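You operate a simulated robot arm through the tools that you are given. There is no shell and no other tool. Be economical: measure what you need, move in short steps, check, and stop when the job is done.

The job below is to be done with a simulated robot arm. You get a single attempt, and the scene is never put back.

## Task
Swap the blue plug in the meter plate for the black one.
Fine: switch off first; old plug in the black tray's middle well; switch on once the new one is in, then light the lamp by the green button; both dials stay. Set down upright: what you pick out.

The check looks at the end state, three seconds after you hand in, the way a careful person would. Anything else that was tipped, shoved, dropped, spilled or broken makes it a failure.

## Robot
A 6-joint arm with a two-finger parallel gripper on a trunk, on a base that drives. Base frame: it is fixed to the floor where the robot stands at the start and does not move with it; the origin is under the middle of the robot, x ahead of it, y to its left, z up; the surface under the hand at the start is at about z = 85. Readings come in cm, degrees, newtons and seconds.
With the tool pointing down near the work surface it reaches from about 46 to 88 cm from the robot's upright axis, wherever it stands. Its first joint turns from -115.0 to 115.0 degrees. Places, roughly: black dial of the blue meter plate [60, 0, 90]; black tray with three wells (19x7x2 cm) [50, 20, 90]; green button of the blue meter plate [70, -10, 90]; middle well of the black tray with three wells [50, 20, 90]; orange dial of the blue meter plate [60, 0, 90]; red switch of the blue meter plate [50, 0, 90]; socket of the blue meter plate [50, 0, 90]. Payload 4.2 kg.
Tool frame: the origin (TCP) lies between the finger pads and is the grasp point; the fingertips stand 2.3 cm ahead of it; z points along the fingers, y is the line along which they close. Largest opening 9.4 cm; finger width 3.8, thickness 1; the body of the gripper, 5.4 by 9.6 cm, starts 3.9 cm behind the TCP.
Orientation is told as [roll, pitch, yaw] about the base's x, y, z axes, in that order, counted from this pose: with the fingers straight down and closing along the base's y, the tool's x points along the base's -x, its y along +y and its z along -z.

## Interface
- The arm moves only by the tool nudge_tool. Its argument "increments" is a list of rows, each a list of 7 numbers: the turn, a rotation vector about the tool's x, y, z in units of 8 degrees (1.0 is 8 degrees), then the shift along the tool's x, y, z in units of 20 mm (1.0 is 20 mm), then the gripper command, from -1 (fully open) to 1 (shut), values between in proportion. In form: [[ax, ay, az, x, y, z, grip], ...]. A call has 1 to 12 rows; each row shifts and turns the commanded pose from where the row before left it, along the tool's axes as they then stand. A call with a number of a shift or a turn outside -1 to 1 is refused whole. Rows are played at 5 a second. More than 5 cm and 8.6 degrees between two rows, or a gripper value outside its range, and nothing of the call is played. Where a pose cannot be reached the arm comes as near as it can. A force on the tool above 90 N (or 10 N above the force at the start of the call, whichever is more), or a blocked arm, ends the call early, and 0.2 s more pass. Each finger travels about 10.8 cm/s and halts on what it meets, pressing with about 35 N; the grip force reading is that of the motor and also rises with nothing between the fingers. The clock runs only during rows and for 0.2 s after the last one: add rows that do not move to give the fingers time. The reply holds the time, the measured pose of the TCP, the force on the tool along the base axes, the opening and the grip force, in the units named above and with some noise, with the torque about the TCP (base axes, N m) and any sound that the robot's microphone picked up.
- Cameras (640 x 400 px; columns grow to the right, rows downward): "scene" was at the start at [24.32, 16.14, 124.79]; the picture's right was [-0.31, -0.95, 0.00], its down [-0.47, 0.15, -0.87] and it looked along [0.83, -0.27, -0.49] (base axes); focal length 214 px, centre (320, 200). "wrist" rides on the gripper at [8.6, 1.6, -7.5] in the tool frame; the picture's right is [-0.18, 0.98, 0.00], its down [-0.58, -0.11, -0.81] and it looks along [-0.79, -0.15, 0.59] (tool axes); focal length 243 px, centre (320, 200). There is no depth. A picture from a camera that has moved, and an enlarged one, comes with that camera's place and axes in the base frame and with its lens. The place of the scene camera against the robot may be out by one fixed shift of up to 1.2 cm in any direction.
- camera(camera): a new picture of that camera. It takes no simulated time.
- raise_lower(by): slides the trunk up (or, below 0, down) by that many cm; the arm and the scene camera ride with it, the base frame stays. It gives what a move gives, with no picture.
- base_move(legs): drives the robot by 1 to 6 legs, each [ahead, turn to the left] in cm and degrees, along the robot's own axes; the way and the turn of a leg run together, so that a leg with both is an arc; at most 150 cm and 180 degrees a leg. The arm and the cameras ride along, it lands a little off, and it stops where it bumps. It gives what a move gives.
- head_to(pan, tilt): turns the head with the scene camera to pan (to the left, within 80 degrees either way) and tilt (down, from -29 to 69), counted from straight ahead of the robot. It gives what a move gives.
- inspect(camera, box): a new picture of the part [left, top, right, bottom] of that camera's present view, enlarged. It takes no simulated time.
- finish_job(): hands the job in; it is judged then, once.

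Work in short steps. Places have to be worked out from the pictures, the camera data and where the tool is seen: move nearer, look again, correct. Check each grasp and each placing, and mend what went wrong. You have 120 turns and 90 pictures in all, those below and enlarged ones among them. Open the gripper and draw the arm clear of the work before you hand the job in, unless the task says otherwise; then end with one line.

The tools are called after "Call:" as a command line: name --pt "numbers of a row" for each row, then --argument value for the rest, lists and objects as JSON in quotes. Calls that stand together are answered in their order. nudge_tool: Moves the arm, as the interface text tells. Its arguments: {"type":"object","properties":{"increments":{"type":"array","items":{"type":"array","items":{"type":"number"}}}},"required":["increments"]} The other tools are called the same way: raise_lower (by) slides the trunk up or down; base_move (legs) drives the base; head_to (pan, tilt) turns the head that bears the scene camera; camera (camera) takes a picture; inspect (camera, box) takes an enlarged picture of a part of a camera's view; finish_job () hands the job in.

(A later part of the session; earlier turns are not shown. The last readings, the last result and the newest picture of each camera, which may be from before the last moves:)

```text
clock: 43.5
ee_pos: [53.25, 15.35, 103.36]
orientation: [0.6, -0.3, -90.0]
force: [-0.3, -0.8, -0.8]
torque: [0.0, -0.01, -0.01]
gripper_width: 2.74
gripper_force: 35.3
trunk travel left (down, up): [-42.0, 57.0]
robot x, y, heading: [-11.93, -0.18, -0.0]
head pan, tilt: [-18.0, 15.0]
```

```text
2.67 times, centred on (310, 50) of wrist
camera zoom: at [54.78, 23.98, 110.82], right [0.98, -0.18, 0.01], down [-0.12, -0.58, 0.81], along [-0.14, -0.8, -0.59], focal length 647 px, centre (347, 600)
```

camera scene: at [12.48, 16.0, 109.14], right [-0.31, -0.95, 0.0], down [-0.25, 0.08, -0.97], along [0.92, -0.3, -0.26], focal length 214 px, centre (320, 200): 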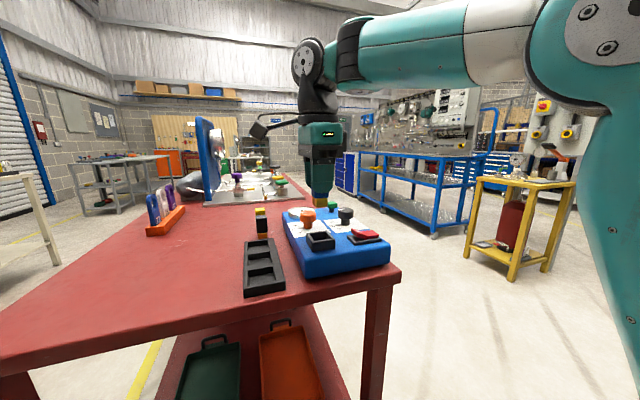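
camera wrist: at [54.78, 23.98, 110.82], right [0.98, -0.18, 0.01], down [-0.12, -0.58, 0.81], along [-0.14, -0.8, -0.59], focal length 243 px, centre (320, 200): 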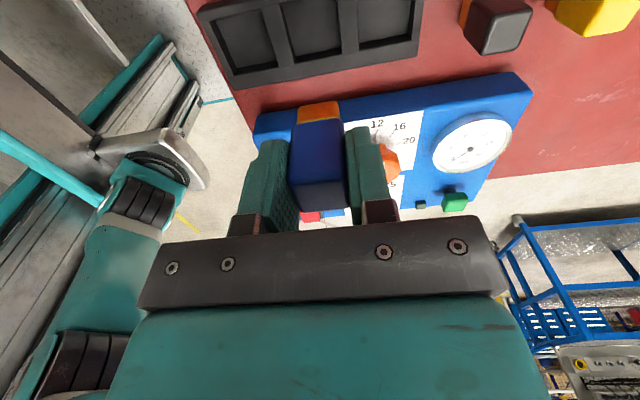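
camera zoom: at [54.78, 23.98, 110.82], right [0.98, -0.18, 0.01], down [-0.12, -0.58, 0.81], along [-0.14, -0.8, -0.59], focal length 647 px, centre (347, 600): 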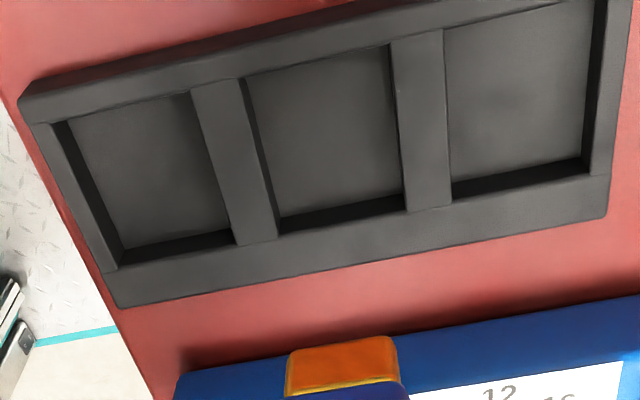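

Middle well centre is at about (53.0, 15.9). I trim over it and lower the trunk 10 cm (plug bottom stays just above the rim).

Call:
nudge_tool --pt "0 0 0 0.23 -0.13 0 1" --pt "0 0 0 0 0 0 1"

Call:
raise_lower --by -10

Call:
inspect --camera "wrist" --box '[220, 0, 420, 140]'

Call:
inspect --camera "scene" --box '[200, 120, 400, 270]'

```text
clock: 44.1
ee_pos: [53.0, 15.87, 103.34]
orientation: [0.6, -0.4, -90.0]
force: [0.0, -0.5, 0.0]
torque: [0.01, 0.01, 0.02]
gripper_width: 2.77
gripper_force: 35.0
trunk travel left (down, up): [-42.0, 57.0]
robot x, y, heading: [-12.02, -0.12, -0.3]
head pan, tilt: [-18.0, 15.0]
```

```text
clock: 45.4
ee_pos: [53.03, 15.77, 93.29]
orientation: [0.6, -0.3, -89.9]
force: [0.1, 0.8, -0.8]
torque: [0.03, 0.01, 0.02]
gripper_width: 2.74
gripper_force: 34.9
trunk travel left (down, up): [-32.0, 67.0]
robot x, y, heading: [-11.87, 0.1, -0.3]
head pan, tilt: [-18.0, 15.0]
```

```text
2.86 times, centred on (320, 70) of wrist
camera zoom: at [54.54, 24.39, 100.77], right [0.98, -0.18, 0.01], down [-0.12, -0.58, 0.81], along [-0.14, -0.8, -0.59], focal length 693 px, centre (320, 571)
```

zoom: 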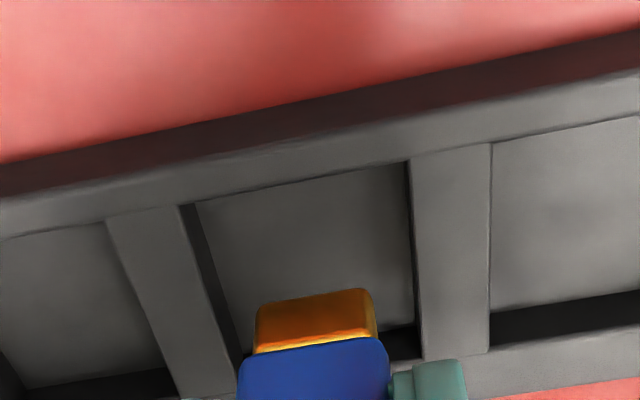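

```text
2.67 times, centred on (300, 195) of scene
camera zoom: at [12.48, 16.0, 99.14], right [-0.31, -0.95, 0.0], down [-0.25, 0.08, -0.97], along [0.92, -0.3, -0.26], focal length 572 px, centre (373, 213)
```

zoom: 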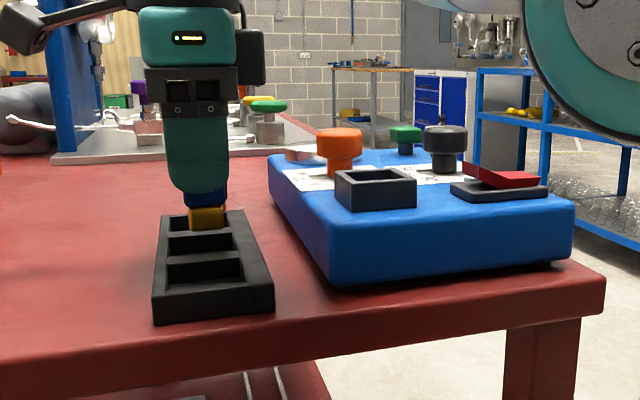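

Alignment is good; I shift +0.15/+0.15 cm and lower with the arm in small steps, watching force.

Call:
nudge_tool --pt "0 0 0 0.08 0.08 0.15 1" --pt "0 0 0 0 0 0.15 1" --pt "0 0 0 0 0 0.15 1" --pt "0 0 0 0 0 0.15 1" --pt "0 0 0 0 0 0.15 1" --pt "0 0 0 0 0 0.15 1" --pt "0 0 0 0 0 0.1 1" --pt "0 0 0 0 0 0 1"

Call:
inspect --camera "scene" --box '[220, 140, 320, 250]'

```text
clock: 47.2
ee_pos: [53.3, 15.9, 91.34]
orientation: [0.5, -0.4, -90.0]
force: [-0.1, 0.2, -0.5]
torque: [0.02, 0.01, 0.0]
gripper_width: 2.72
gripper_force: 35.1
trunk travel left (down, up): [-32.0, 67.0]
robot x, y, heading: [-12.37, -0.29, -0.1]
head pan, tilt: [-18.0, 15.0]
```

```text
3.64 times, centred on (270, 195) of scene
camera zoom: at [12.48, 16.0, 99.14], right [-0.31, -0.95, 0.0], down [-0.25, 0.08, -0.97], along [0.92, -0.3, -0.26], focal length 780 px, centre (502, 218)
```

zoom: 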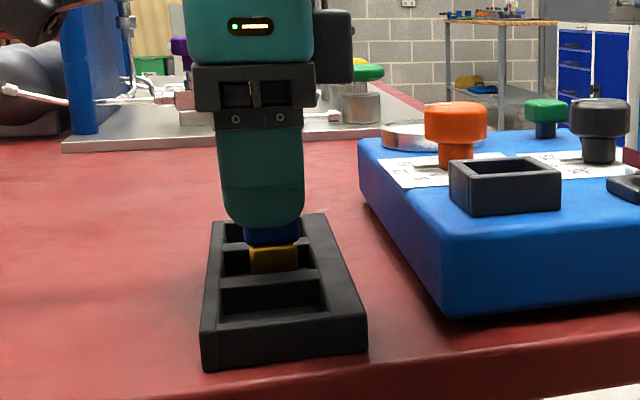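

The foot is entering the middle well without contact; I go on down in 2 mm steps.

Call:
nudge_tool --pt "0 0 0 0 0 0.1 1" --pt "0 0 0 0 0 0.1 1" --pt "0 0 0 0 0 0.1 1" --pt "0 0 0 0 0 0 1"

```text
clock: 48.2
ee_pos: [53.15, 15.9, 90.85]
orientation: [0.7, -0.3, -89.9]
force: [0.7, 0.3, 4.1]
torque: [-0.02, 0.06, 0.02]
gripper_width: 2.74
gripper_force: 35.2
trunk travel left (down, up): [-32.0, 67.0]
robot x, y, heading: [-11.84, -0.1, -0.3]
head pan, tilt: [-18.0, 15.0]
```

A light 4 N contact; one small step more to confirm the floor.

Call:
nudge_tool --pt "0 0 0 0 0 0.06 1" --pt "0 0 0 0 0 0 1"

Call:
inspect --camera "scene" --box '[230, 170, 300, 240]'

Call:
inspect --camera "wrist" --box '[220, 0, 420, 200]'

```text
clock: 48.8
ee_pos: [53.16, 15.96, 90.79]
orientation: [0.7, -0.2, -90.0]
force: [2.9, -2.4, 23.5]
torque: [-0.21, 0.09, 0.05]
gripper_width: 2.76
gripper_force: 35.1
trunk travel left (down, up): [-32.0, 67.0]
robot x, y, heading: [-12.46, 0.0, -0.3]
head pan, tilt: [-18.0, 15.0]
```

```text
5.71 times, centred on (265, 205) of scene
camera zoom: at [12.44, 15.98, 99.19], right [-0.31, -0.95, 0.0], down [-0.25, 0.08, -0.97], along [0.92, -0.3, -0.26], focal length 1226 px, centre (634, 171)
```

zoom: 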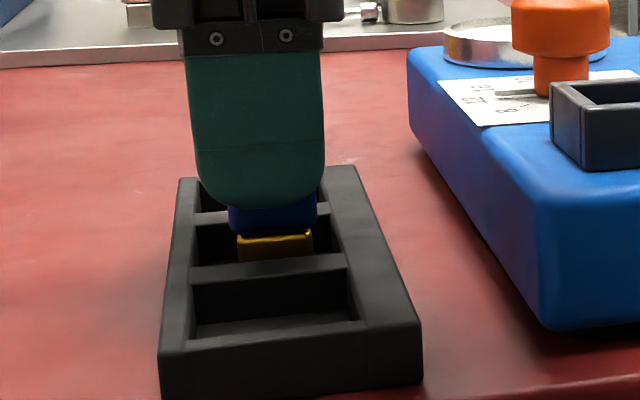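

```text
2.00 times, centred on (320, 100) of wrist
camera zoom: at [54.65, 24.52, 98.26], right [0.98, -0.18, 0.01], down [-0.12, -0.58, 0.81], along [-0.14, -0.79, -0.59], focal length 485 px, centre (320, 400)
```

zoom: 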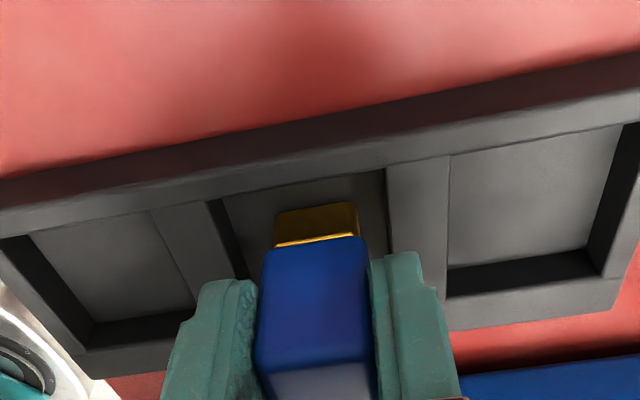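

Firm on the floor. I unload slightly, open to ~5 cm, and raise the trunk.

Call:
nudge_tool --pt "0 0 0 0 0 -0.06 1" --pt "0 0 0 0 0 0 0.2" --pt "0 0 0 0 0 0 -0.1" --pt "0 0 0 0 0 0 -0.1" --pt "0 0 0 0 0 0 -0.1"

Call:
raise_lower --by 10

Call:
camera --camera "wrist"

Call:
camera --camera "scene"

```text
clock: 50.0
ee_pos: [53.04, 15.89, 90.72]
orientation: [0.6, -0.4, -89.9]
force: [0.8, -0.3, 0.5]
torque: [0.02, -0.01, -0.03]
gripper_width: 5.17
gripper_force: 0.1
trunk travel left (down, up): [-32.0, 67.0]
robot x, y, heading: [-12.41, -0.19, -0.1]
head pan, tilt: [-18.0, 15.0]
```

```text
clock: 51.4
ee_pos: [53.18, 15.96, 100.81]
orientation: [0.5, -0.3, -90.1]
force: [-0.1, -0.7, 0.2]
torque: [-0.04, -0.04, 0.01]
gripper_width: 5.16
gripper_force: 0.1
trunk travel left (down, up): [-42.0, 57.0]
robot x, y, heading: [-11.96, 0.32, -0.2]
head pan, tilt: [-18.0, 15.0]
```

```text
48 pictures are left
camera wrist: at [54.66, 24.56, 108.19], right [0.98, -0.18, 0.01], down [-0.12, -0.58, 0.81], along [-0.14, -0.8, -0.59], focal length 243 px, centre (320, 200)
```

wrist: 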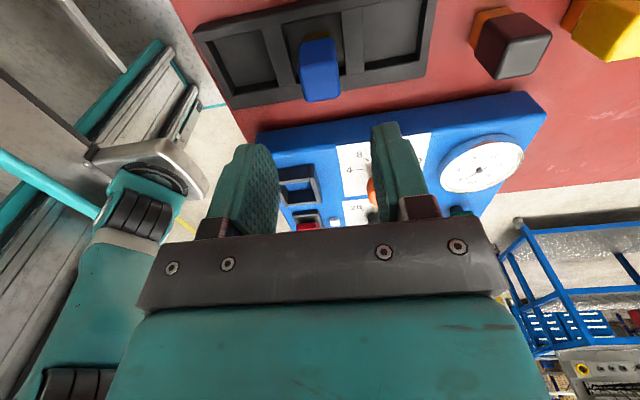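

```text
47 pictures are left
camera scene: at [12.48, 16.0, 109.14], right [-0.31, -0.95, 0.0], down [-0.25, 0.08, -0.97], along [0.92, -0.3, -0.26], focal length 214 px, centre (320, 200)
```

scene: 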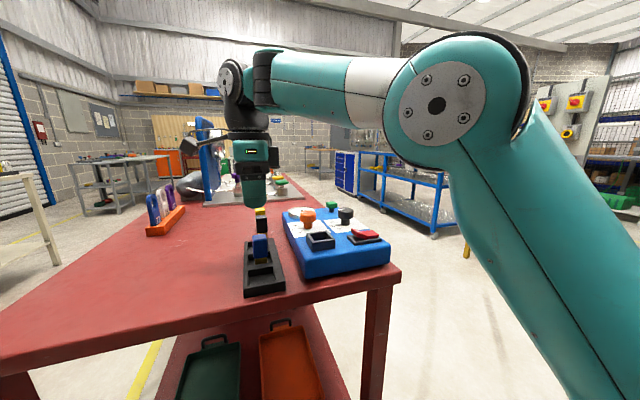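

Blue plug stands upright in the middle well. I move above the black plug and measure the gap to the yellow one.

Call:
nudge_tool --pt "0 0 0 -0.14 0.9 0 -0.1" --pt "0 0 0 -0.14 0.9 0 -0.1" --pt "0 0 0 -0.14 0.9 0 -0.1" --pt "0 0 0 -0.14 0.9 0 -0.1" --pt "0 0 0 -0.14 0.9 0 -0.1" --pt "0 0 0 -0.14 0.9 0 -0.1" --pt "0 0 0 -0.14 0.9 0 -0.1" --pt "0 0 0 0 0 0 -0.1"

Call:
inspect --camera "wrist" --box '[220, 0, 420, 140]'

```text
clock: 53.1
ee_pos: [62.86, 12.79, 98.98]
orientation: [0.7, -0.4, -89.9]
force: [-0.5, 0.4, 1.0]
torque: [0.02, -0.03, 0.01]
gripper_width: 5.18
gripper_force: 0.0
out of reach, approached as far as the arm can: row 5, 6, 7
trunk travel left (down, up): [-42.0, 57.0]
robot x, y, heading: [-12.01, 0.29, -0.4]
head pan, tilt: [-18.0, 15.0]
```

```text
2.86 times, centred on (320, 70) of wrist
camera zoom: at [64.4, 21.52, 106.54], right [0.98, -0.18, 0.01], down [-0.12, -0.58, 0.81], along [-0.14, -0.8, -0.59], focal length 693 px, centre (320, 571)
```

zoom: 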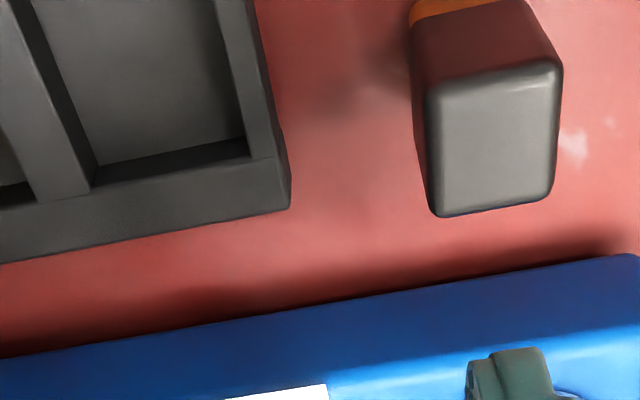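

The black plug is at about (66.8, 14.6), but the arm is short of reach here. I drive 6 cm forward and look again.

Call:
base_move --legs '[[6, 0]]'

Call:
nudge_tool --pt "0 0 0 0.3 -0.3 0 -0.1" --pt "0 0 0 0.3 -0.3 0 -0.1" --pt "0 0 0 0.3 -0.3 0 -0.1" --pt "0 0 0 0 0 0 -0.1"

Call:
camera --camera "wrist"

```text
clock: 54.1
ee_pos: [68.91, 12.97, 99.12]
orientation: [0.6, -0.4, -89.8]
force: [0.4, -0.1, 0.8]
torque: [0.02, 0.0, 0.02]
gripper_width: 5.19
gripper_force: 0.0
trunk travel left (down, up): [-42.0, 57.0]
robot x, y, heading: [-5.92, -0.14, -0.2]
head pan, tilt: [-18.0, 15.0]
```

```text
clock: 55.1
ee_pos: [67.19, 14.65, 98.99]
orientation: [0.7, -0.2, -89.9]
force: [0.1, -0.9, -0.1]
torque: [0.01, 0.01, -0.01]
gripper_width: 5.16
gripper_force: 0.0
trunk travel left (down, up): [-42.0, 57.0]
robot x, y, heading: [-6.03, -0.04, -0.1]
head pan, tilt: [-18.0, 15.0]
```

```text
45 pictures are left
camera wrist: at [68.7, 23.32, 106.5], right [0.98, -0.18, 0.01], down [-0.12, -0.58, 0.81], along [-0.14, -0.8, -0.59], focal length 243 px, centre (320, 200)
```

wrist: 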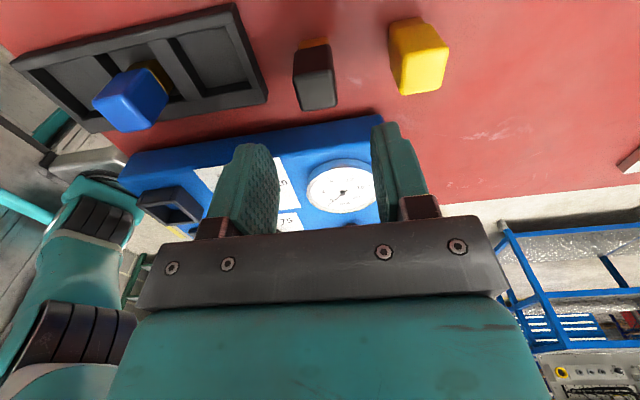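

Call:
inspect --camera "wrist" --box '[270, 0, 470, 120]'

```text
3.20 times, centred on (370, 60) of wrist
camera zoom: at [68.7, 23.32, 106.5], right [0.98, -0.18, 0.01], down [-0.12, -0.58, 0.81], along [-0.14, -0.8, -0.59], focal length 776 px, centre (160, 648)
```

zoom: 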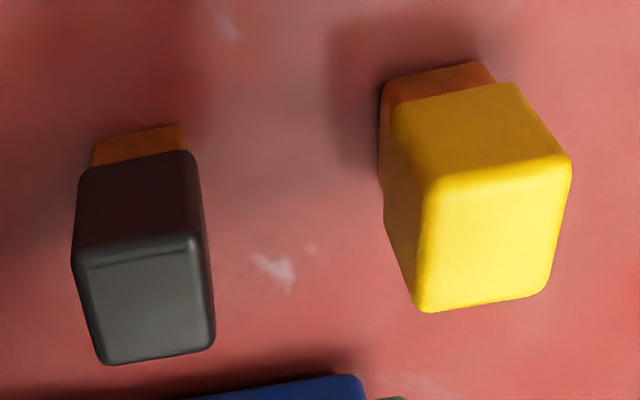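

Black top centre (67.0, 14.4), and the yellow is 7 cm away, so there's ample finger room. I trim and lower by trunk 6 cm first, then check.

Call:
nudge_tool --pt "0 0 0 -0.1 -0.08 0 -0.1" --pt "0 0 0 0 0 0 -0.1"

Call:
raise_lower --by -6

Call:
camera --camera "wrist"

```text
clock: 55.7
ee_pos: [67.0, 14.62, 99.18]
orientation: [0.6, -0.3, -89.9]
force: [-0.6, -0.8, 0.0]
torque: [-0.01, 0.02, -0.01]
gripper_width: 5.15
gripper_force: 0.1
trunk travel left (down, up): [-42.0, 57.0]
robot x, y, heading: [-5.99, 0.13, -0.3]
head pan, tilt: [-18.0, 15.0]
```

```text
clock: 56.7
ee_pos: [66.94, 14.62, 93.07]
orientation: [0.6, -0.3, -89.8]
force: [0.1, 0.0, -0.2]
torque: [0.01, 0.01, 0.0]
gripper_width: 5.18
gripper_force: 0.0
trunk travel left (down, up): [-36.0, 63.0]
robot x, y, heading: [-6.06, 0.19, -0.2]
head pan, tilt: [-18.0, 15.0]
```

```text
43 pictures are left
camera wrist: at [68.53, 23.19, 100.53], right [0.98, -0.18, 0.01], down [-0.12, -0.58, 0.81], along [-0.14, -0.8, -0.59], focal length 243 px, centre (320, 200)
```

wrist: 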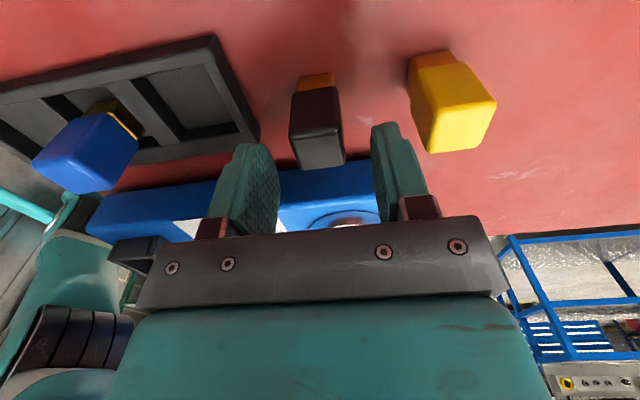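

Centred (plug at 67.0, 14.3). I shift -0.2 cm in y, lower 2.8 cm and close.

Call:
nudge_tool --pt "0 0 0 -0.12 0.02 0 -0.1" --pt "0 0 0 0 0 0 -0.1"

Call:
raise_lower --by -2.8

Call:
nudge_tool --pt "0 0 0 0 0 0 0.2" --pt "0 0 0 0 0 0 0.4" --pt "0 0 0 0 0 0 0.6" --pt "0 0 0 0 0 0 1" --pt "0 0 0 0 0 0 1"

Call:
inspect --camera "wrist" --box '[220, 60, 440, 240]'

```text
clock: 57.3
ee_pos: [67.12, 14.32, 93.01]
orientation: [0.6, -0.4, -89.9]
force: [-0.7, 0.8, 0.0]
torque: [0.01, 0.02, 0.0]
gripper_width: 5.16
gripper_force: 0.0
trunk travel left (down, up): [-36.0, 63.0]
robot x, y, heading: [-6.22, -0.19, -0.3]
head pan, tilt: [-18.0, 15.0]
```

```text
clock: 58.0
ee_pos: [67.12, 14.36, 90.25]
orientation: [0.6, -0.3, -89.9]
force: [-0.6, 0.3, 0.9]
torque: [0.02, 0.0, -0.01]
gripper_width: 5.16
gripper_force: 0.3
trunk travel left (down, up): [-33.2, 65.8]
robot x, y, heading: [-6.08, -0.04, -0.2]
head pan, tilt: [-18.0, 15.0]
```

```text
clock: 59.2
ee_pos: [67.07, 14.33, 90.28]
orientation: [0.7, -0.3, -89.9]
force: [0.6, 0.2, 3.1]
torque: [0.02, 0.02, 0.01]
gripper_width: 2.72
gripper_force: 35.0
trunk travel left (down, up): [-33.2, 65.8]
robot x, y, heading: [-6.14, 0.19, -0.3]
head pan, tilt: [-18.0, 15.0]
```

```text
2.22 times, centred on (330, 150) of wrist
camera zoom: at [68.6, 22.91, 97.73], right [0.98, -0.18, 0.01], down [-0.12, -0.58, 0.81], along [-0.14, -0.8, -0.59], focal length 539 px, centre (298, 311)
```

zoom: 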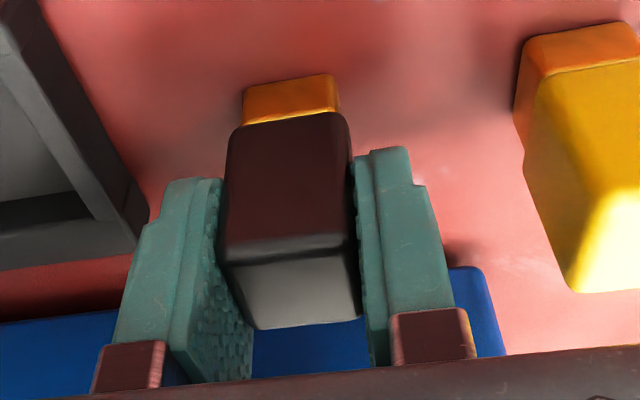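

Gripped at 2.72 cm. I lift 13 cm with the trunk.

Call:
raise_lower --by 13

Call:
nudge_tool --pt "0 0 0 -0.49 -0.92 0 1" --pt "0 0 0 -0.49 -0.92 0 1" --pt "0 0 0 -0.49 -0.92 0 1" --pt "0 0 0 -0.49 -0.92 0 1" --pt "0 0 0 -0.49 -0.92 0 1" --pt "0 0 0 -0.49 -0.92 0 1" --pt "0 0 0 -0.49 -0.92 0 1" --pt "0 0 0 -0.49 -0.92 0 1" --pt "0 0 0 -0.49 -0.91 0 1" --pt "0 0 0 -0.47 -0.9 0 1" --pt "0 0 0 0 0 0 1"

Call:
camera --camera "wrist"

```text
clock: 60.8
ee_pos: [66.99, 14.35, 103.28]
orientation: [0.7, -0.4, -89.8]
force: [-0.2, -0.7, -0.4]
torque: [0.03, 0.01, -0.02]
gripper_width: 2.73
gripper_force: 35.3
trunk travel left (down, up): [-46.2, 52.8]
robot x, y, heading: [-6.31, 0.08, -0.2]
head pan, tilt: [-18.0, 15.0]
```

```text
clock: 63.2
ee_pos: [53.47, 8.51, 105.43]
orientation: [-0.2, 0.2, -90.0]
force: [0.6, 1.1, -1.0]
torque: [-0.02, 0.02, 0.0]
gripper_width: 2.75
gripper_force: 35.4
out of reach, approached as far as the arm can: row 6, 7, 8, 9, 10
trunk travel left (down, up): [-46.2, 52.8]
robot x, y, heading: [-6.44, -0.1, -0.2]
head pan, tilt: [-18.0, 15.0]
```

```text
41 pictures are left
camera wrist: at [55.13, 17.06, 112.87], right [0.98, -0.18, -0.01], down [-0.1, -0.59, 0.8], along [-0.15, -0.79, -0.59], focal length 243 px, centre (320, 200)
```

wrist: 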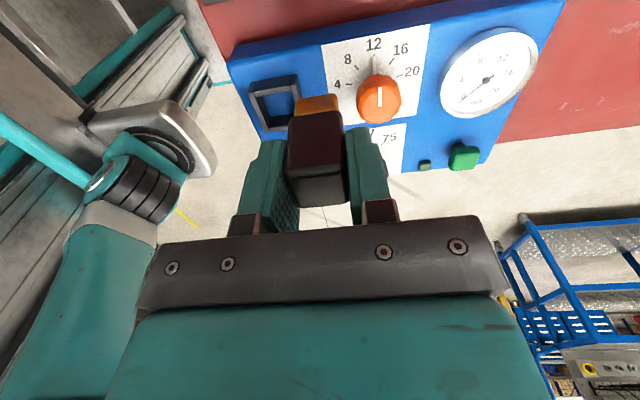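

The arm is short on the near side; I drive back 6 cm, then go over the socket.

Call:
base_move --legs '[[-6, 0]]'

Call:
nudge_tool --pt "0 0 0 -0.5 0.2 0 1" --pt "0 0 0 -0.5 0.2 0 1" --pt "0 0 0 -0.5 0.1 0 1" --pt "0 0 0 -0.45 0.1 0 1" --pt "0 0 0 0 0 0 1"

```text
clock: 64.2
ee_pos: [47.37, 8.56, 105.28]
orientation: [-0.2, 0.3, -89.8]
force: [0.4, -0.3, -0.8]
torque: [-0.03, 0.0, 0.01]
gripper_width: 2.77
gripper_force: 35.1
trunk travel left (down, up): [-46.2, 52.8]
robot x, y, heading: [-12.17, 0.05, -0.3]
head pan, tilt: [-18.0, 15.0]
```

```text
clock: 65.4
ee_pos: [48.46, 4.72, 105.48]
orientation: [-0.2, 0.3, -89.8]
force: [-0.8, -0.3, -0.8]
torque: [-0.01, 0.02, -0.01]
gripper_width: 2.73
gripper_force: 35.6
trunk travel left (down, up): [-46.2, 52.8]
robot x, y, heading: [-11.95, 0.47, -0.1]
head pan, tilt: [-18.0, 15.0]
```

I trim to (48.78, 4.57) and lower 7 cm so the foot is ~1 cm above the rim, then inspect alignment.

Call:
nudge_tool --pt "0 0 0 -0.06 0.15 0 1" --pt "0 0 0 0 0 0 1"

Call:
raise_lower --by -7

Call:
inspect --camera "wrist" --box '[230, 0, 410, 140]'

Call:
inspect --camera "scene" --box '[260, 130, 390, 230]'

```text
clock: 66.0
ee_pos: [48.74, 4.64, 105.34]
orientation: [-0.1, 0.4, -89.8]
force: [0.0, -0.7, 0.0]
torque: [-0.01, -0.02, 0.02]
gripper_width: 2.74
gripper_force: 34.8
trunk travel left (down, up): [-46.2, 52.8]
robot x, y, heading: [-12.23, -0.17, -0.1]
head pan, tilt: [-18.0, 15.0]
```

```text
clock: 67.1
ee_pos: [48.74, 4.73, 98.29]
orientation: [-0.2, 0.3, -89.8]
force: [0.1, -0.2, -1.4]
torque: [0.01, 0.02, -0.01]
gripper_width: 2.75
gripper_force: 35.1
trunk travel left (down, up): [-39.2, 59.8]
robot x, y, heading: [-12.39, -0.18, -0.2]
head pan, tilt: [-18.0, 15.0]
```

```text
2.86 times, centred on (320, 70) of wrist
camera zoom: at [50.38, 13.13, 105.97], right [0.98, -0.18, -0.01], down [-0.1, -0.59, 0.8], along [-0.15, -0.79, -0.59], focal length 693 px, centre (320, 571)
```

zoom: 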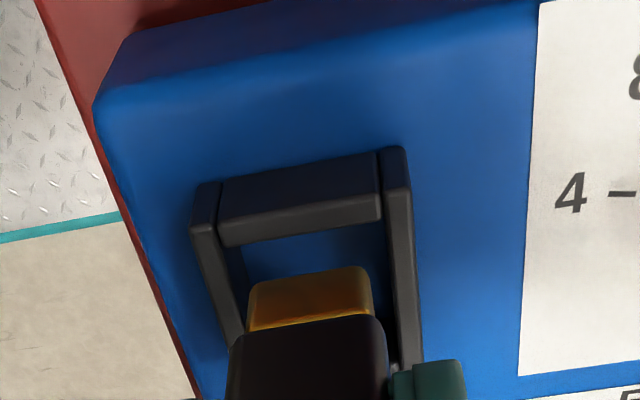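

```text
4.00 times, centred on (325, 180) of scene
camera zoom: at [12.5, 16.03, 106.34], right [-0.31, -0.95, 0.0], down [-0.25, 0.08, -0.97], along [0.92, -0.3, -0.26], focal length 858 px, centre (300, 280)
```

zoom: 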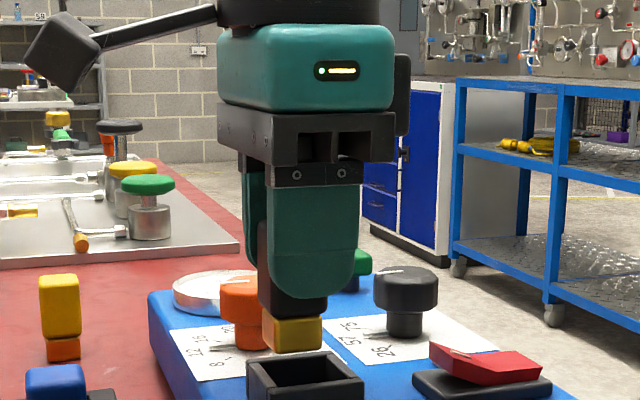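

Foot centre (48.67, 4.48) vs socket (48.53, 4.47): inside the 0.26 cm clearance. I lower 2.3 cm by trunk and check forces.

Call:
nudge_tool --pt "0 0 0 0 -0.04 0 1" --pt "0 0 0 0 0 0 1"

Call:
raise_lower --by -2.3

Call:
inspect --camera "scene" --box '[270, 150, 370, 230]'

```text
clock: 67.7
ee_pos: [48.65, 4.62, 98.39]
orientation: [-0.3, 0.2, -89.8]
force: [-0.2, 0.0, -0.5]
torque: [0.03, -0.04, 0.01]
gripper_width: 2.71
gripper_force: 34.8
trunk travel left (down, up): [-39.2, 59.8]
robot x, y, heading: [-12.19, -0.16, -0.2]
head pan, tilt: [-18.0, 15.0]
```

```text
clock: 68.4
ee_pos: [48.64, 4.62, 96.01]
orientation: [-0.4, 0.2, -89.8]
force: [-0.2, -2.8, -2.7]
torque: [-0.19, -0.01, -0.03]
gripper_width: 2.75
gripper_force: 35.0
trunk travel left (down, up): [-36.9, 62.1]
robot x, y, heading: [-12.53, -0.12, -0.0]
head pan, tilt: [-18.0, 15.0]
```

```text
5.00 times, centred on (320, 190) of scene
camera zoom: at [12.5, 16.02, 104.01], right [-0.31, -0.95, 0.0], down [-0.25, 0.08, -0.97], along [0.92, -0.3, -0.26], focal length 1072 px, centre (320, 250)
```

zoom: 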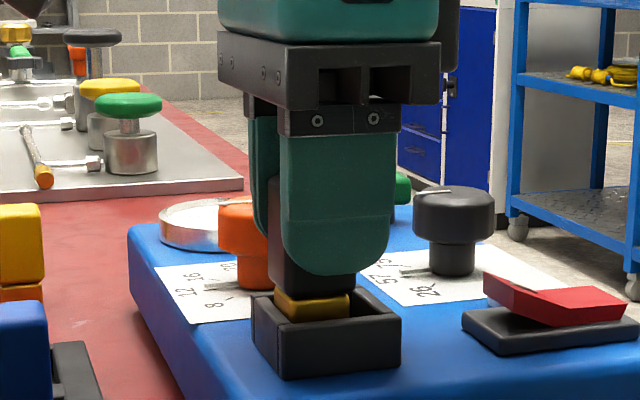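

The foot is inside the fence with only a light touch. I continue down in 1.5 mm arm steps.

Call:
nudge_tool --pt "0 0 0 -0.04 0 0.08 1" --pt "0 0 0 0 0 0.08 1" --pt "0 0 0 0 0 0.08 1" --pt "0 0 0 0 0 0.08 1" --pt "0 0 0 0 0 0 1"

Call:
inspect --camera "scene" --box '[270, 150, 370, 230]'

```text
clock: 69.6
ee_pos: [48.53, 4.58, 95.4]
orientation: [-0.2, 0.4, -89.9]
force: [-0.6, -5.8, 2.7]
torque: [-0.27, -0.01, -0.04]
gripper_width: 2.74
gripper_force: 35.0
trunk travel left (down, up): [-36.9, 62.1]
robot x, y, heading: [-12.12, 0.11, -0.4]
head pan, tilt: [-18.0, 15.0]
```

```text
5.00 times, centred on (320, 190) of scene
camera zoom: at [12.49, 16.0, 104.05], right [-0.31, -0.95, 0.0], down [-0.25, 0.08, -0.97], along [0.92, -0.3, -0.26], focal length 1072 px, centre (320, 250)
```

zoom: 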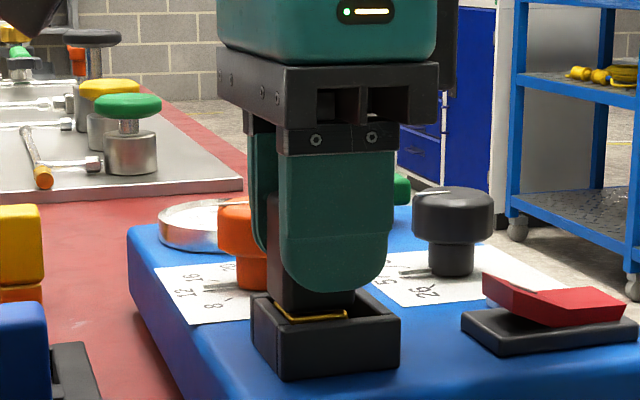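

Light push toward -y, so I ease 1 mm that way and go down another 2–3 mm until it seats.

Call:
nudge_tool --pt "0 0 0 -0.07 0 0 1" --pt "0 0 0 0 0 0.06 1" --pt "0 0 0 0 0 0.06 1" --pt "0 0 0 0 0 0 1"

```text
clock: 70.6
ee_pos: [48.75, 4.47, 95.27]
orientation: [-0.3, 0.4, -89.8]
force: [1.4, 5.8, 6.2]
torque: [0.31, -0.16, 0.03]
gripper_width: 2.73
gripper_force: 35.2
trunk travel left (down, up): [-36.9, 62.1]
robot x, y, heading: [-12.06, -0.05, -0.2]
head pan, tilt: [-18.0, 15.0]
```

Now the opposite side touches, so I'm nearly centred. I step back 0.5 mm and press down a little more.

Call:
nudge_tool --pt "0 0 0 0.035 0 0 1" --pt "0 0 0 0 0 0.05 1" --pt "0 0 0 0 0 0.05 1" --pt "0 0 0 0 0 0 1"

Call:
inspect --camera "scene" --box '[270, 150, 370, 230]'

```text
clock: 71.6
ee_pos: [48.71, 4.59, 95.34]
orientation: [-0.3, 0.3, -89.9]
force: [-3.1, 2.6, 11.9]
torque: [0.29, -0.07, 0.09]
gripper_width: 2.75
gripper_force: 35.0
trunk travel left (down, up): [-36.9, 62.1]
robot x, y, heading: [-12.05, -0.0, -0.3]
head pan, tilt: [-18.0, 15.0]
```

```text
5.00 times, centred on (320, 190) of scene
camera zoom: at [12.45, 16.04, 104.05], right [-0.31, -0.95, 0.0], down [-0.25, 0.08, -0.97], along [0.92, -0.3, -0.26], focal length 1072 px, centre (320, 250)
```

zoom: 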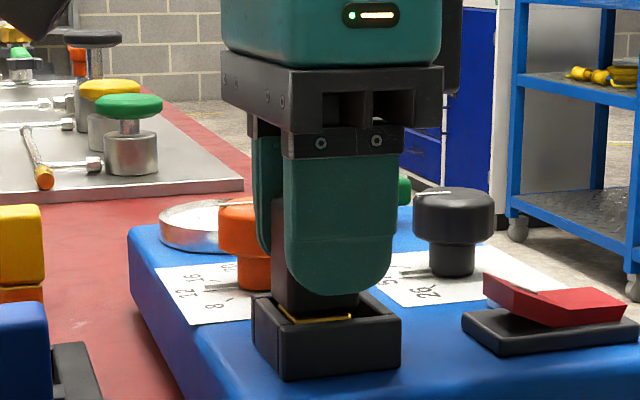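

Call:
nudge_tool --pt "0 0 0 0 0 0.07 1" --pt "0 0 0 0 0 0.07 1" --pt "0 0 0 0 0 0 1"

Call:
inspect --camera "wrist" --box '[230, 30, 410, 210]'

```text
clock: 72.4
ee_pos: [48.87, 5.58, 95.28]
orientation: [-1.2, 1.1, -89.8]
force: [-15.1, -21.9, 5.0]
torque: [-0.66, 0.37, -0.12]
gripper_width: 2.75
gripper_force: 34.8
out of reach, approached as far as the arm can: row 1, 2
trunk travel left (down, up): [-36.9, 62.1]
robot x, y, heading: [-12.04, 0.33, -0.4]
head pan, tilt: [-18.0, 15.0]
```

```text
2.22 times, centred on (320, 120) of wrist
camera zoom: at [50.76, 14.03, 102.88], right [0.98, -0.18, -0.02], down [-0.09, -0.6, 0.8], along [-0.16, -0.78, -0.6], focal length 539 px, centre (320, 378)
```

zoom: 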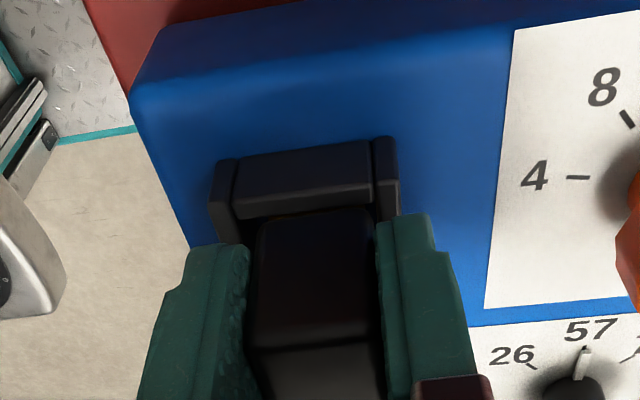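

The arm reached its lower limit and slid 1 cm sideways, loading the fence by 22 N. I move back to (48.75, 4.55), slightly up, and will use the trunk instead.

Call:
nudge_tool --pt "0 0 0 -0.25 -0.04 -0.04 1" --pt "0 0 0 -0.2 -0.02 -0.04 1" --pt "0 0 0 0 0 0 1"

```text
clock: 73.2
ee_pos: [49.17, 2.88, 95.26]
orientation: [-0.3, 0.3, -89.8]
force: [-21.3, 15.0, -9.4]
torque: [0.49, 0.79, 0.48]
gripper_width: 2.73
gripper_force: 35.5
out of reach, approached as far as the arm can: row 1
trunk travel left (down, up): [-36.9, 62.1]
robot x, y, heading: [-12.13, -0.25, -0.1]
head pan, tilt: [-18.0, 15.0]
```

Call:
inspect --camera "wrist" --box '[200, 0, 440, 200]'

Call:
inspect --camera "scene" --box '[240, 130, 400, 250]'

```text
2.00 times, centred on (320, 100) of wrist
camera zoom: at [50.99, 11.42, 102.88], right [0.98, -0.18, -0.01], down [-0.1, -0.59, 0.8], along [-0.15, -0.79, -0.59], focal length 485 px, centre (320, 400)
```

zoom: 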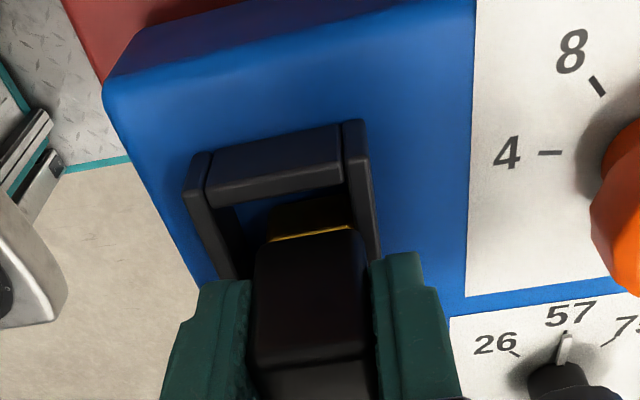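

```text
3.33 times, centred on (320, 190) of scene
camera zoom: at [12.44, 16.09, 104.03], right [-0.31, -0.95, 0.0], down [-0.25, 0.08, -0.97], along [0.92, -0.3, -0.26], focal length 715 px, centre (320, 233)
```

zoom: 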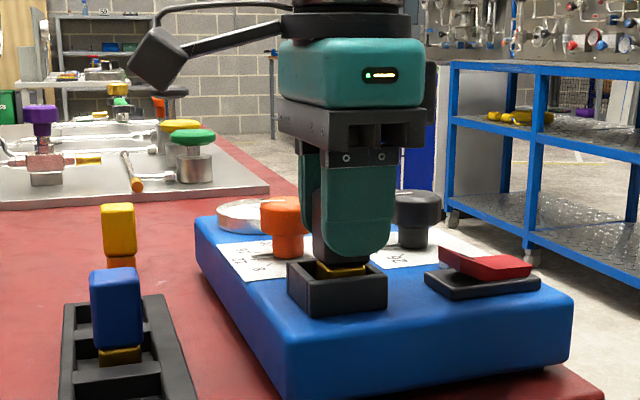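

I need to know whether the plate has shifted; I take the same crop as before for direct comparison.

Call:
inspect --camera "scene" --box '[270, 150, 370, 230]'

```text
5.00 times, centred on (320, 190) of scene
camera zoom: at [12.44, 16.09, 104.03], right [-0.31, -0.95, 0.0], down [-0.25, 0.08, -0.97], along [0.92, -0.3, -0.26], focal length 1072 px, centre (320, 250)
```

zoom: 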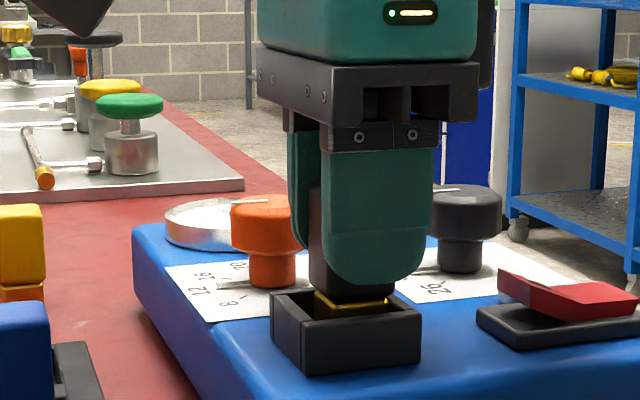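

The plate's near end has been pushed about 0.75 cm toward -y (slight yaw). I lift the plug out with the trunk, get the arm clear of its limit, and then push the plate back.

Call:
raise_lower --by 5

Call:
nudge_tool --pt "0 0 0 0.2 0 -0.5 1" --pt "0 0 0 0.2 0 -0.5 1" --pt "0 0 0 0.2 0 -0.5 1" --pt "0 0 0 0.2 0 -0.5 1" --pt "0 0 0 0 0 0 1"

Call:
raise_lower --by -5

Call:
camera --camera "wrist"

Call:
inspect --camera "scene" --box '[240, 130, 400, 250]'

```text
clock: 74.1
ee_pos: [49.35, 2.89, 100.28]
orientation: [-0.2, 0.4, -90.0]
force: [0.0, -0.4, -1.4]
torque: [0.03, 0.0, -0.02]
gripper_width: 2.74
gripper_force: 34.9
trunk travel left (down, up): [-41.9, 57.1]
robot x, y, heading: [-12.43, -0.05, -0.4]
head pan, tilt: [-18.0, 15.0]
```

```text
clock: 75.3
ee_pos: [50.19, 4.19, 102.29]
orientation: [0.0, -0.4, -89.8]
force: [-1.1, 0.0, -0.3]
torque: [-0.01, 0.02, 0.0]
gripper_width: 2.72
gripper_force: 35.1
out of reach, approached as far as the arm can: row 1, 2, 3, 4
trunk travel left (down, up): [-41.9, 57.1]
robot x, y, heading: [-12.11, -0.15, -0.2]
head pan, tilt: [-18.0, 15.0]
```

```text
clock: 76.2
ee_pos: [50.32, 4.42, 97.19]
orientation: [0.0, -0.3, -89.8]
force: [0.1, 0.6, -0.9]
torque: [0.0, -0.02, -0.03]
gripper_width: 2.74
gripper_force: 35.4
trunk travel left (down, up): [-36.9, 62.1]
robot x, y, heading: [-12.16, -0.05, -0.1]
head pan, tilt: [-18.0, 15.0]
```

```text
31 pictures are left
camera wrist: at [51.85, 12.95, 104.68], right [0.98, -0.18, 0.0], down [-0.11, -0.58, 0.81], along [-0.15, -0.8, -0.59], focal length 243 px, centre (320, 200)
```

wrist: 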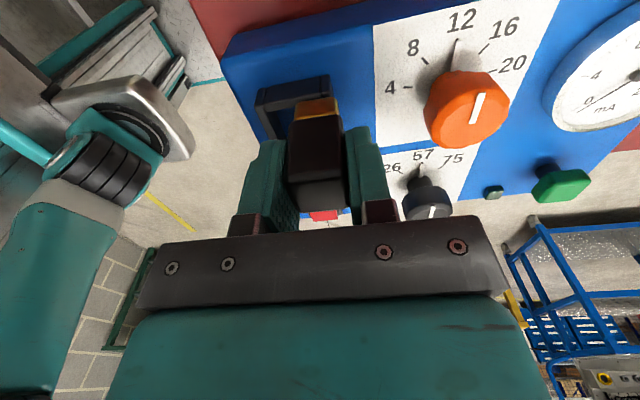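

```text
3.33 times, centred on (320, 190) of scene
camera zoom: at [12.49, 16.03, 104.03], right [-0.31, -0.95, 0.0], down [-0.25, 0.08, -0.97], along [0.92, -0.3, -0.26], focal length 715 px, centre (320, 233)
```

zoom: 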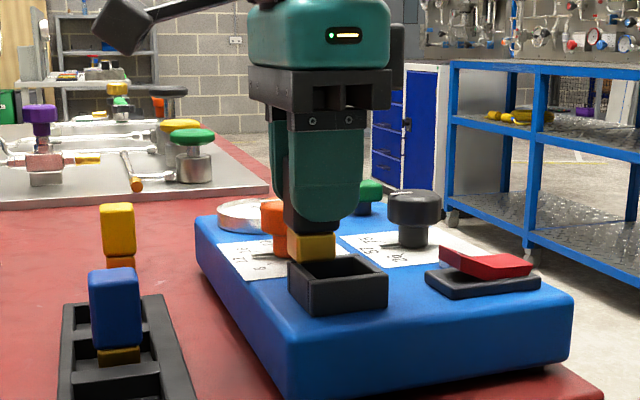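

The arm's lower limit moves with the trunk, so I need the trunk ~4 cm lower: arm up 4 cm, then trunk down 4 cm.

Call:
nudge_tool --pt "0 0 0 0 0 -0.5 1" --pt "0 0 0 0 0 -0.5 1" --pt "0 0 0 0 0 -0.5 1" --pt "0 0 0 0 0 -0.5 1" --pt "0 0 0 0 -0.35 0 1" --pt "0 0 0 0 -0.35 0 1" --pt "0 0 0 0 0 0 1"

Call:
raise_lower --by -4

```text
clock: 77.8
ee_pos: [48.69, 4.38, 101.43]
orientation: [0.0, -0.3, -89.8]
force: [-0.6, 0.3, -0.2]
torque: [0.03, 0.01, -0.01]
gripper_width: 2.74
gripper_force: 35.1
trunk travel left (down, up): [-36.9, 62.1]
robot x, y, heading: [-12.64, -0.06, -0.2]
head pan, tilt: [-18.0, 15.0]
```

```text
clock: 78.6
ee_pos: [48.75, 4.33, 97.26]
orientation: [0.1, -0.3, -89.8]
force: [-0.5, 0.4, -0.7]
torque: [-0.03, -0.03, -0.02]
gripper_width: 2.75
gripper_force: 34.9
trunk travel left (down, up): [-32.9, 66.1]
robot x, y, heading: [-12.29, 0.18, -0.4]
head pan, tilt: [-18.0, 15.0]
```

Call:
inspect --camera "wrist" --box '[200, 0, 440, 150]'

```text
2.67 times, centred on (320, 75) of wrist
camera zoom: at [50.3, 12.93, 104.76], right [0.98, -0.18, 0.0], down [-0.11, -0.58, 0.81], along [-0.15, -0.8, -0.59], focal length 647 px, centre (320, 533)
```

zoom: 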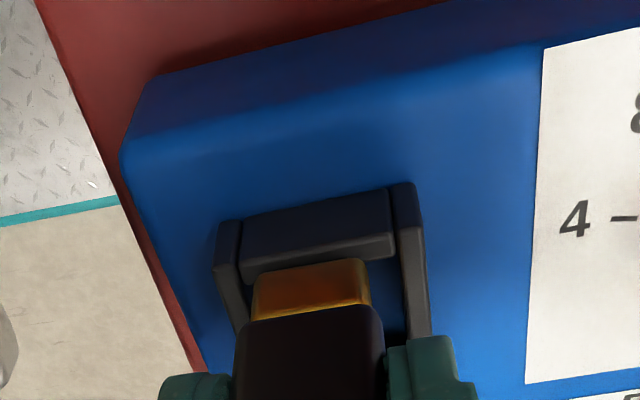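

The socket centre is now at about (48.75, 3.5), shifted ~0.9 cm in -y. I enter the socket there partway, then use the plug to push the plate back in +y.

Call:
nudge_tool --pt "0 0 0 -0.2 0 0 1" --pt "0 0 0 -0.22 0 0 1" --pt "0 0 0 0 0 0 1"

Call:
raise_lower --by -1.3

Call:
nudge_tool --pt "0 0 0 0 0 0 1"

Call:
inspect --camera "scene" --box '[260, 120, 390, 220]'

```text
clock: 79.4
ee_pos: [48.73, 3.56, 97.28]
orientation: [0.0, -0.3, -89.8]
force: [0.7, -0.4, -0.6]
torque: [0.01, 0.0, -0.02]
gripper_width: 2.73
gripper_force: 35.1
trunk travel left (down, up): [-32.9, 66.1]
robot x, y, heading: [-12.3, 0.25, 0.0]
head pan, tilt: [-18.0, 15.0]
```

```text
clock: 80.0
ee_pos: [48.64, 3.6, 96.09]
orientation: [0.0, -0.4, -89.8]
force: [0.4, -0.5, -0.8]
torque: [0.02, -0.02, -0.01]
gripper_width: 2.73
gripper_force: 34.9
trunk travel left (down, up): [-31.6, 67.4]
robot x, y, heading: [-12.1, -0.16, -0.1]
head pan, tilt: [-18.0, 15.0]
```

```text
clock: 80.5
ee_pos: [48.67, 3.63, 95.98]
orientation: [0.0, -0.3, -89.7]
force: [-0.3, 0.3, -0.1]
torque: [-0.01, 0.01, -0.01]
gripper_width: 2.73
gripper_force: 34.6
trunk travel left (down, up): [-31.6, 67.4]
robot x, y, heading: [-12.36, -0.12, 0.1]
head pan, tilt: [-18.0, 15.0]
```

```text
4.00 times, centred on (325, 170) of scene
camera zoom: at [12.49, 16.03, 98.74], right [-0.31, -0.95, 0.0], down [-0.25, 0.08, -0.97], along [0.92, -0.3, -0.26], focal length 858 px, centre (300, 320)
```

zoom: 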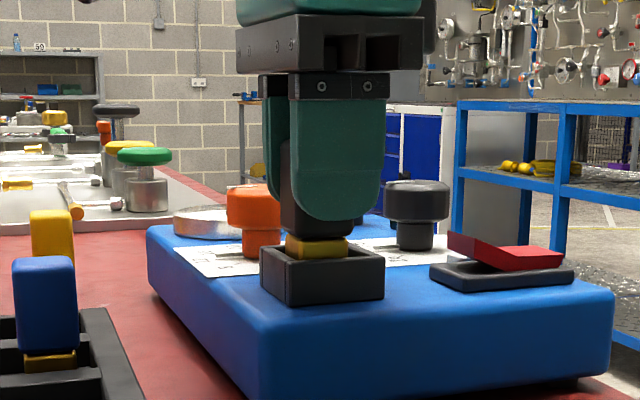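

Foot is freely inside the fence. I push gently in +y, 2 mm per row.

Call:
nudge_tool --pt "0 0 0 0.1 0 0 1" --pt "0 0 0 0.1 0 0 1" --pt "0 0 0 0.1 0 0 1" --pt "0 0 0 0.1 0 0 1" --pt "0 0 0 0 0 0 1"

Call:
inspect --camera "scene" --box '[260, 120, 390, 220]'

```text
clock: 81.7
ee_pos: [48.61, 4.33, 96.09]
orientation: [0.0, -0.2, -89.7]
force: [1.3, -15.5, -3.7]
torque: [-0.64, -0.08, 0.1]
gripper_width: 2.71
gripper_force: 34.2
trunk travel left (down, up): [-31.6, 67.4]
robot x, y, heading: [-12.15, 0.45, -0.3]
head pan, tilt: [-18.0, 15.0]
```

```text
4.00 times, centred on (325, 170) of scene
camera zoom: at [12.5, 15.97, 98.74], right [-0.31, -0.95, 0.0], down [-0.25, 0.08, -0.97], along [0.92, -0.3, -0.26], focal length 858 px, centre (300, 320)
```

zoom: 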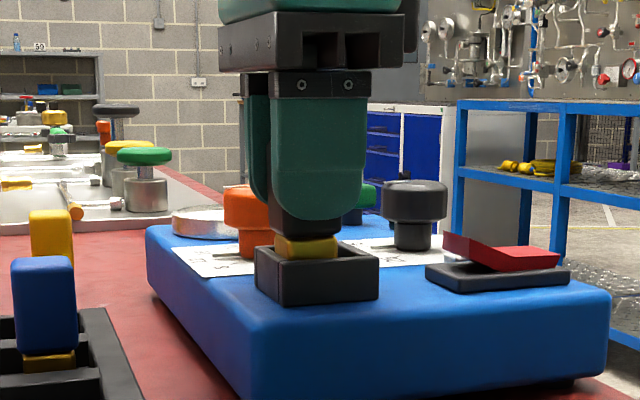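

The plate moves back smoothly (0.24 cm so far, of ~0.77). I push another 0.5 cm.

Call:
nudge_tool --pt "0 0 0 0.08 0 0 1" --pt "0 0 0 0.08 0 0 1" --pt "0 0 0 0.09 0 0 1" --pt "0 0 0 0 0 0 1"

Call:
inspect --camera "scene" --box '[260, 120, 390, 220]'

```text
clock: 82.7
ee_pos: [48.61, 4.64, 96.06]
orientation: [0.0, -0.2, -89.9]
force: [2.7, -23.0, 10.0]
torque: [-0.87, -0.1, 0.1]
gripper_width: 2.75
gripper_force: 35.5
trunk travel left (down, up): [-31.6, 67.4]
robot x, y, heading: [-12.12, -0.28, -0.2]
head pan, tilt: [-18.0, 15.0]
```

```text
4.00 times, centred on (325, 170) of scene
camera zoom: at [12.48, 15.92, 98.77], right [-0.31, -0.95, 0.0], down [-0.25, 0.08, -0.97], along [0.92, -0.3, -0.26], focal length 858 px, centre (300, 320)
```

zoom: 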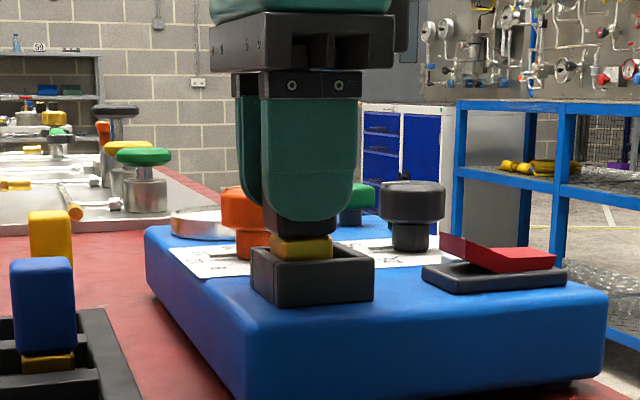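

About 0.3 cm remains; I push a bit more.

Call:
nudge_tool --pt "0 0 0 0.09 0 0 1" --pt "0 0 0 0.09 0 0 1" --pt "0 0 0 0 0 0 1"

Call:
inspect --camera "scene" --box '[260, 120, 390, 220]'

```text
clock: 83.5
ee_pos: [48.51, 5.18, 96.08]
orientation: [0.1, -0.2, -89.8]
force: [-1.5, -20.7, 7.4]
torque: [-0.78, 0.07, 0.13]
gripper_width: 2.76
gripper_force: 34.3
trunk travel left (down, up): [-31.6, 67.4]
robot x, y, heading: [-11.99, 0.19, -0.2]
head pan, tilt: [-18.0, 15.0]
```

```text
4.00 times, centred on (325, 170) of scene
camera zoom: at [12.47, 15.93, 98.76], right [-0.31, -0.95, 0.0], down [-0.25, 0.08, -0.97], along [0.92, -0.3, -0.26], focal length 858 px, centre (300, 320)
```

zoom: 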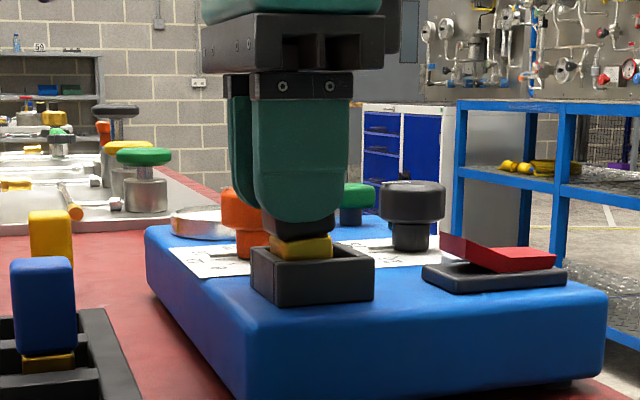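

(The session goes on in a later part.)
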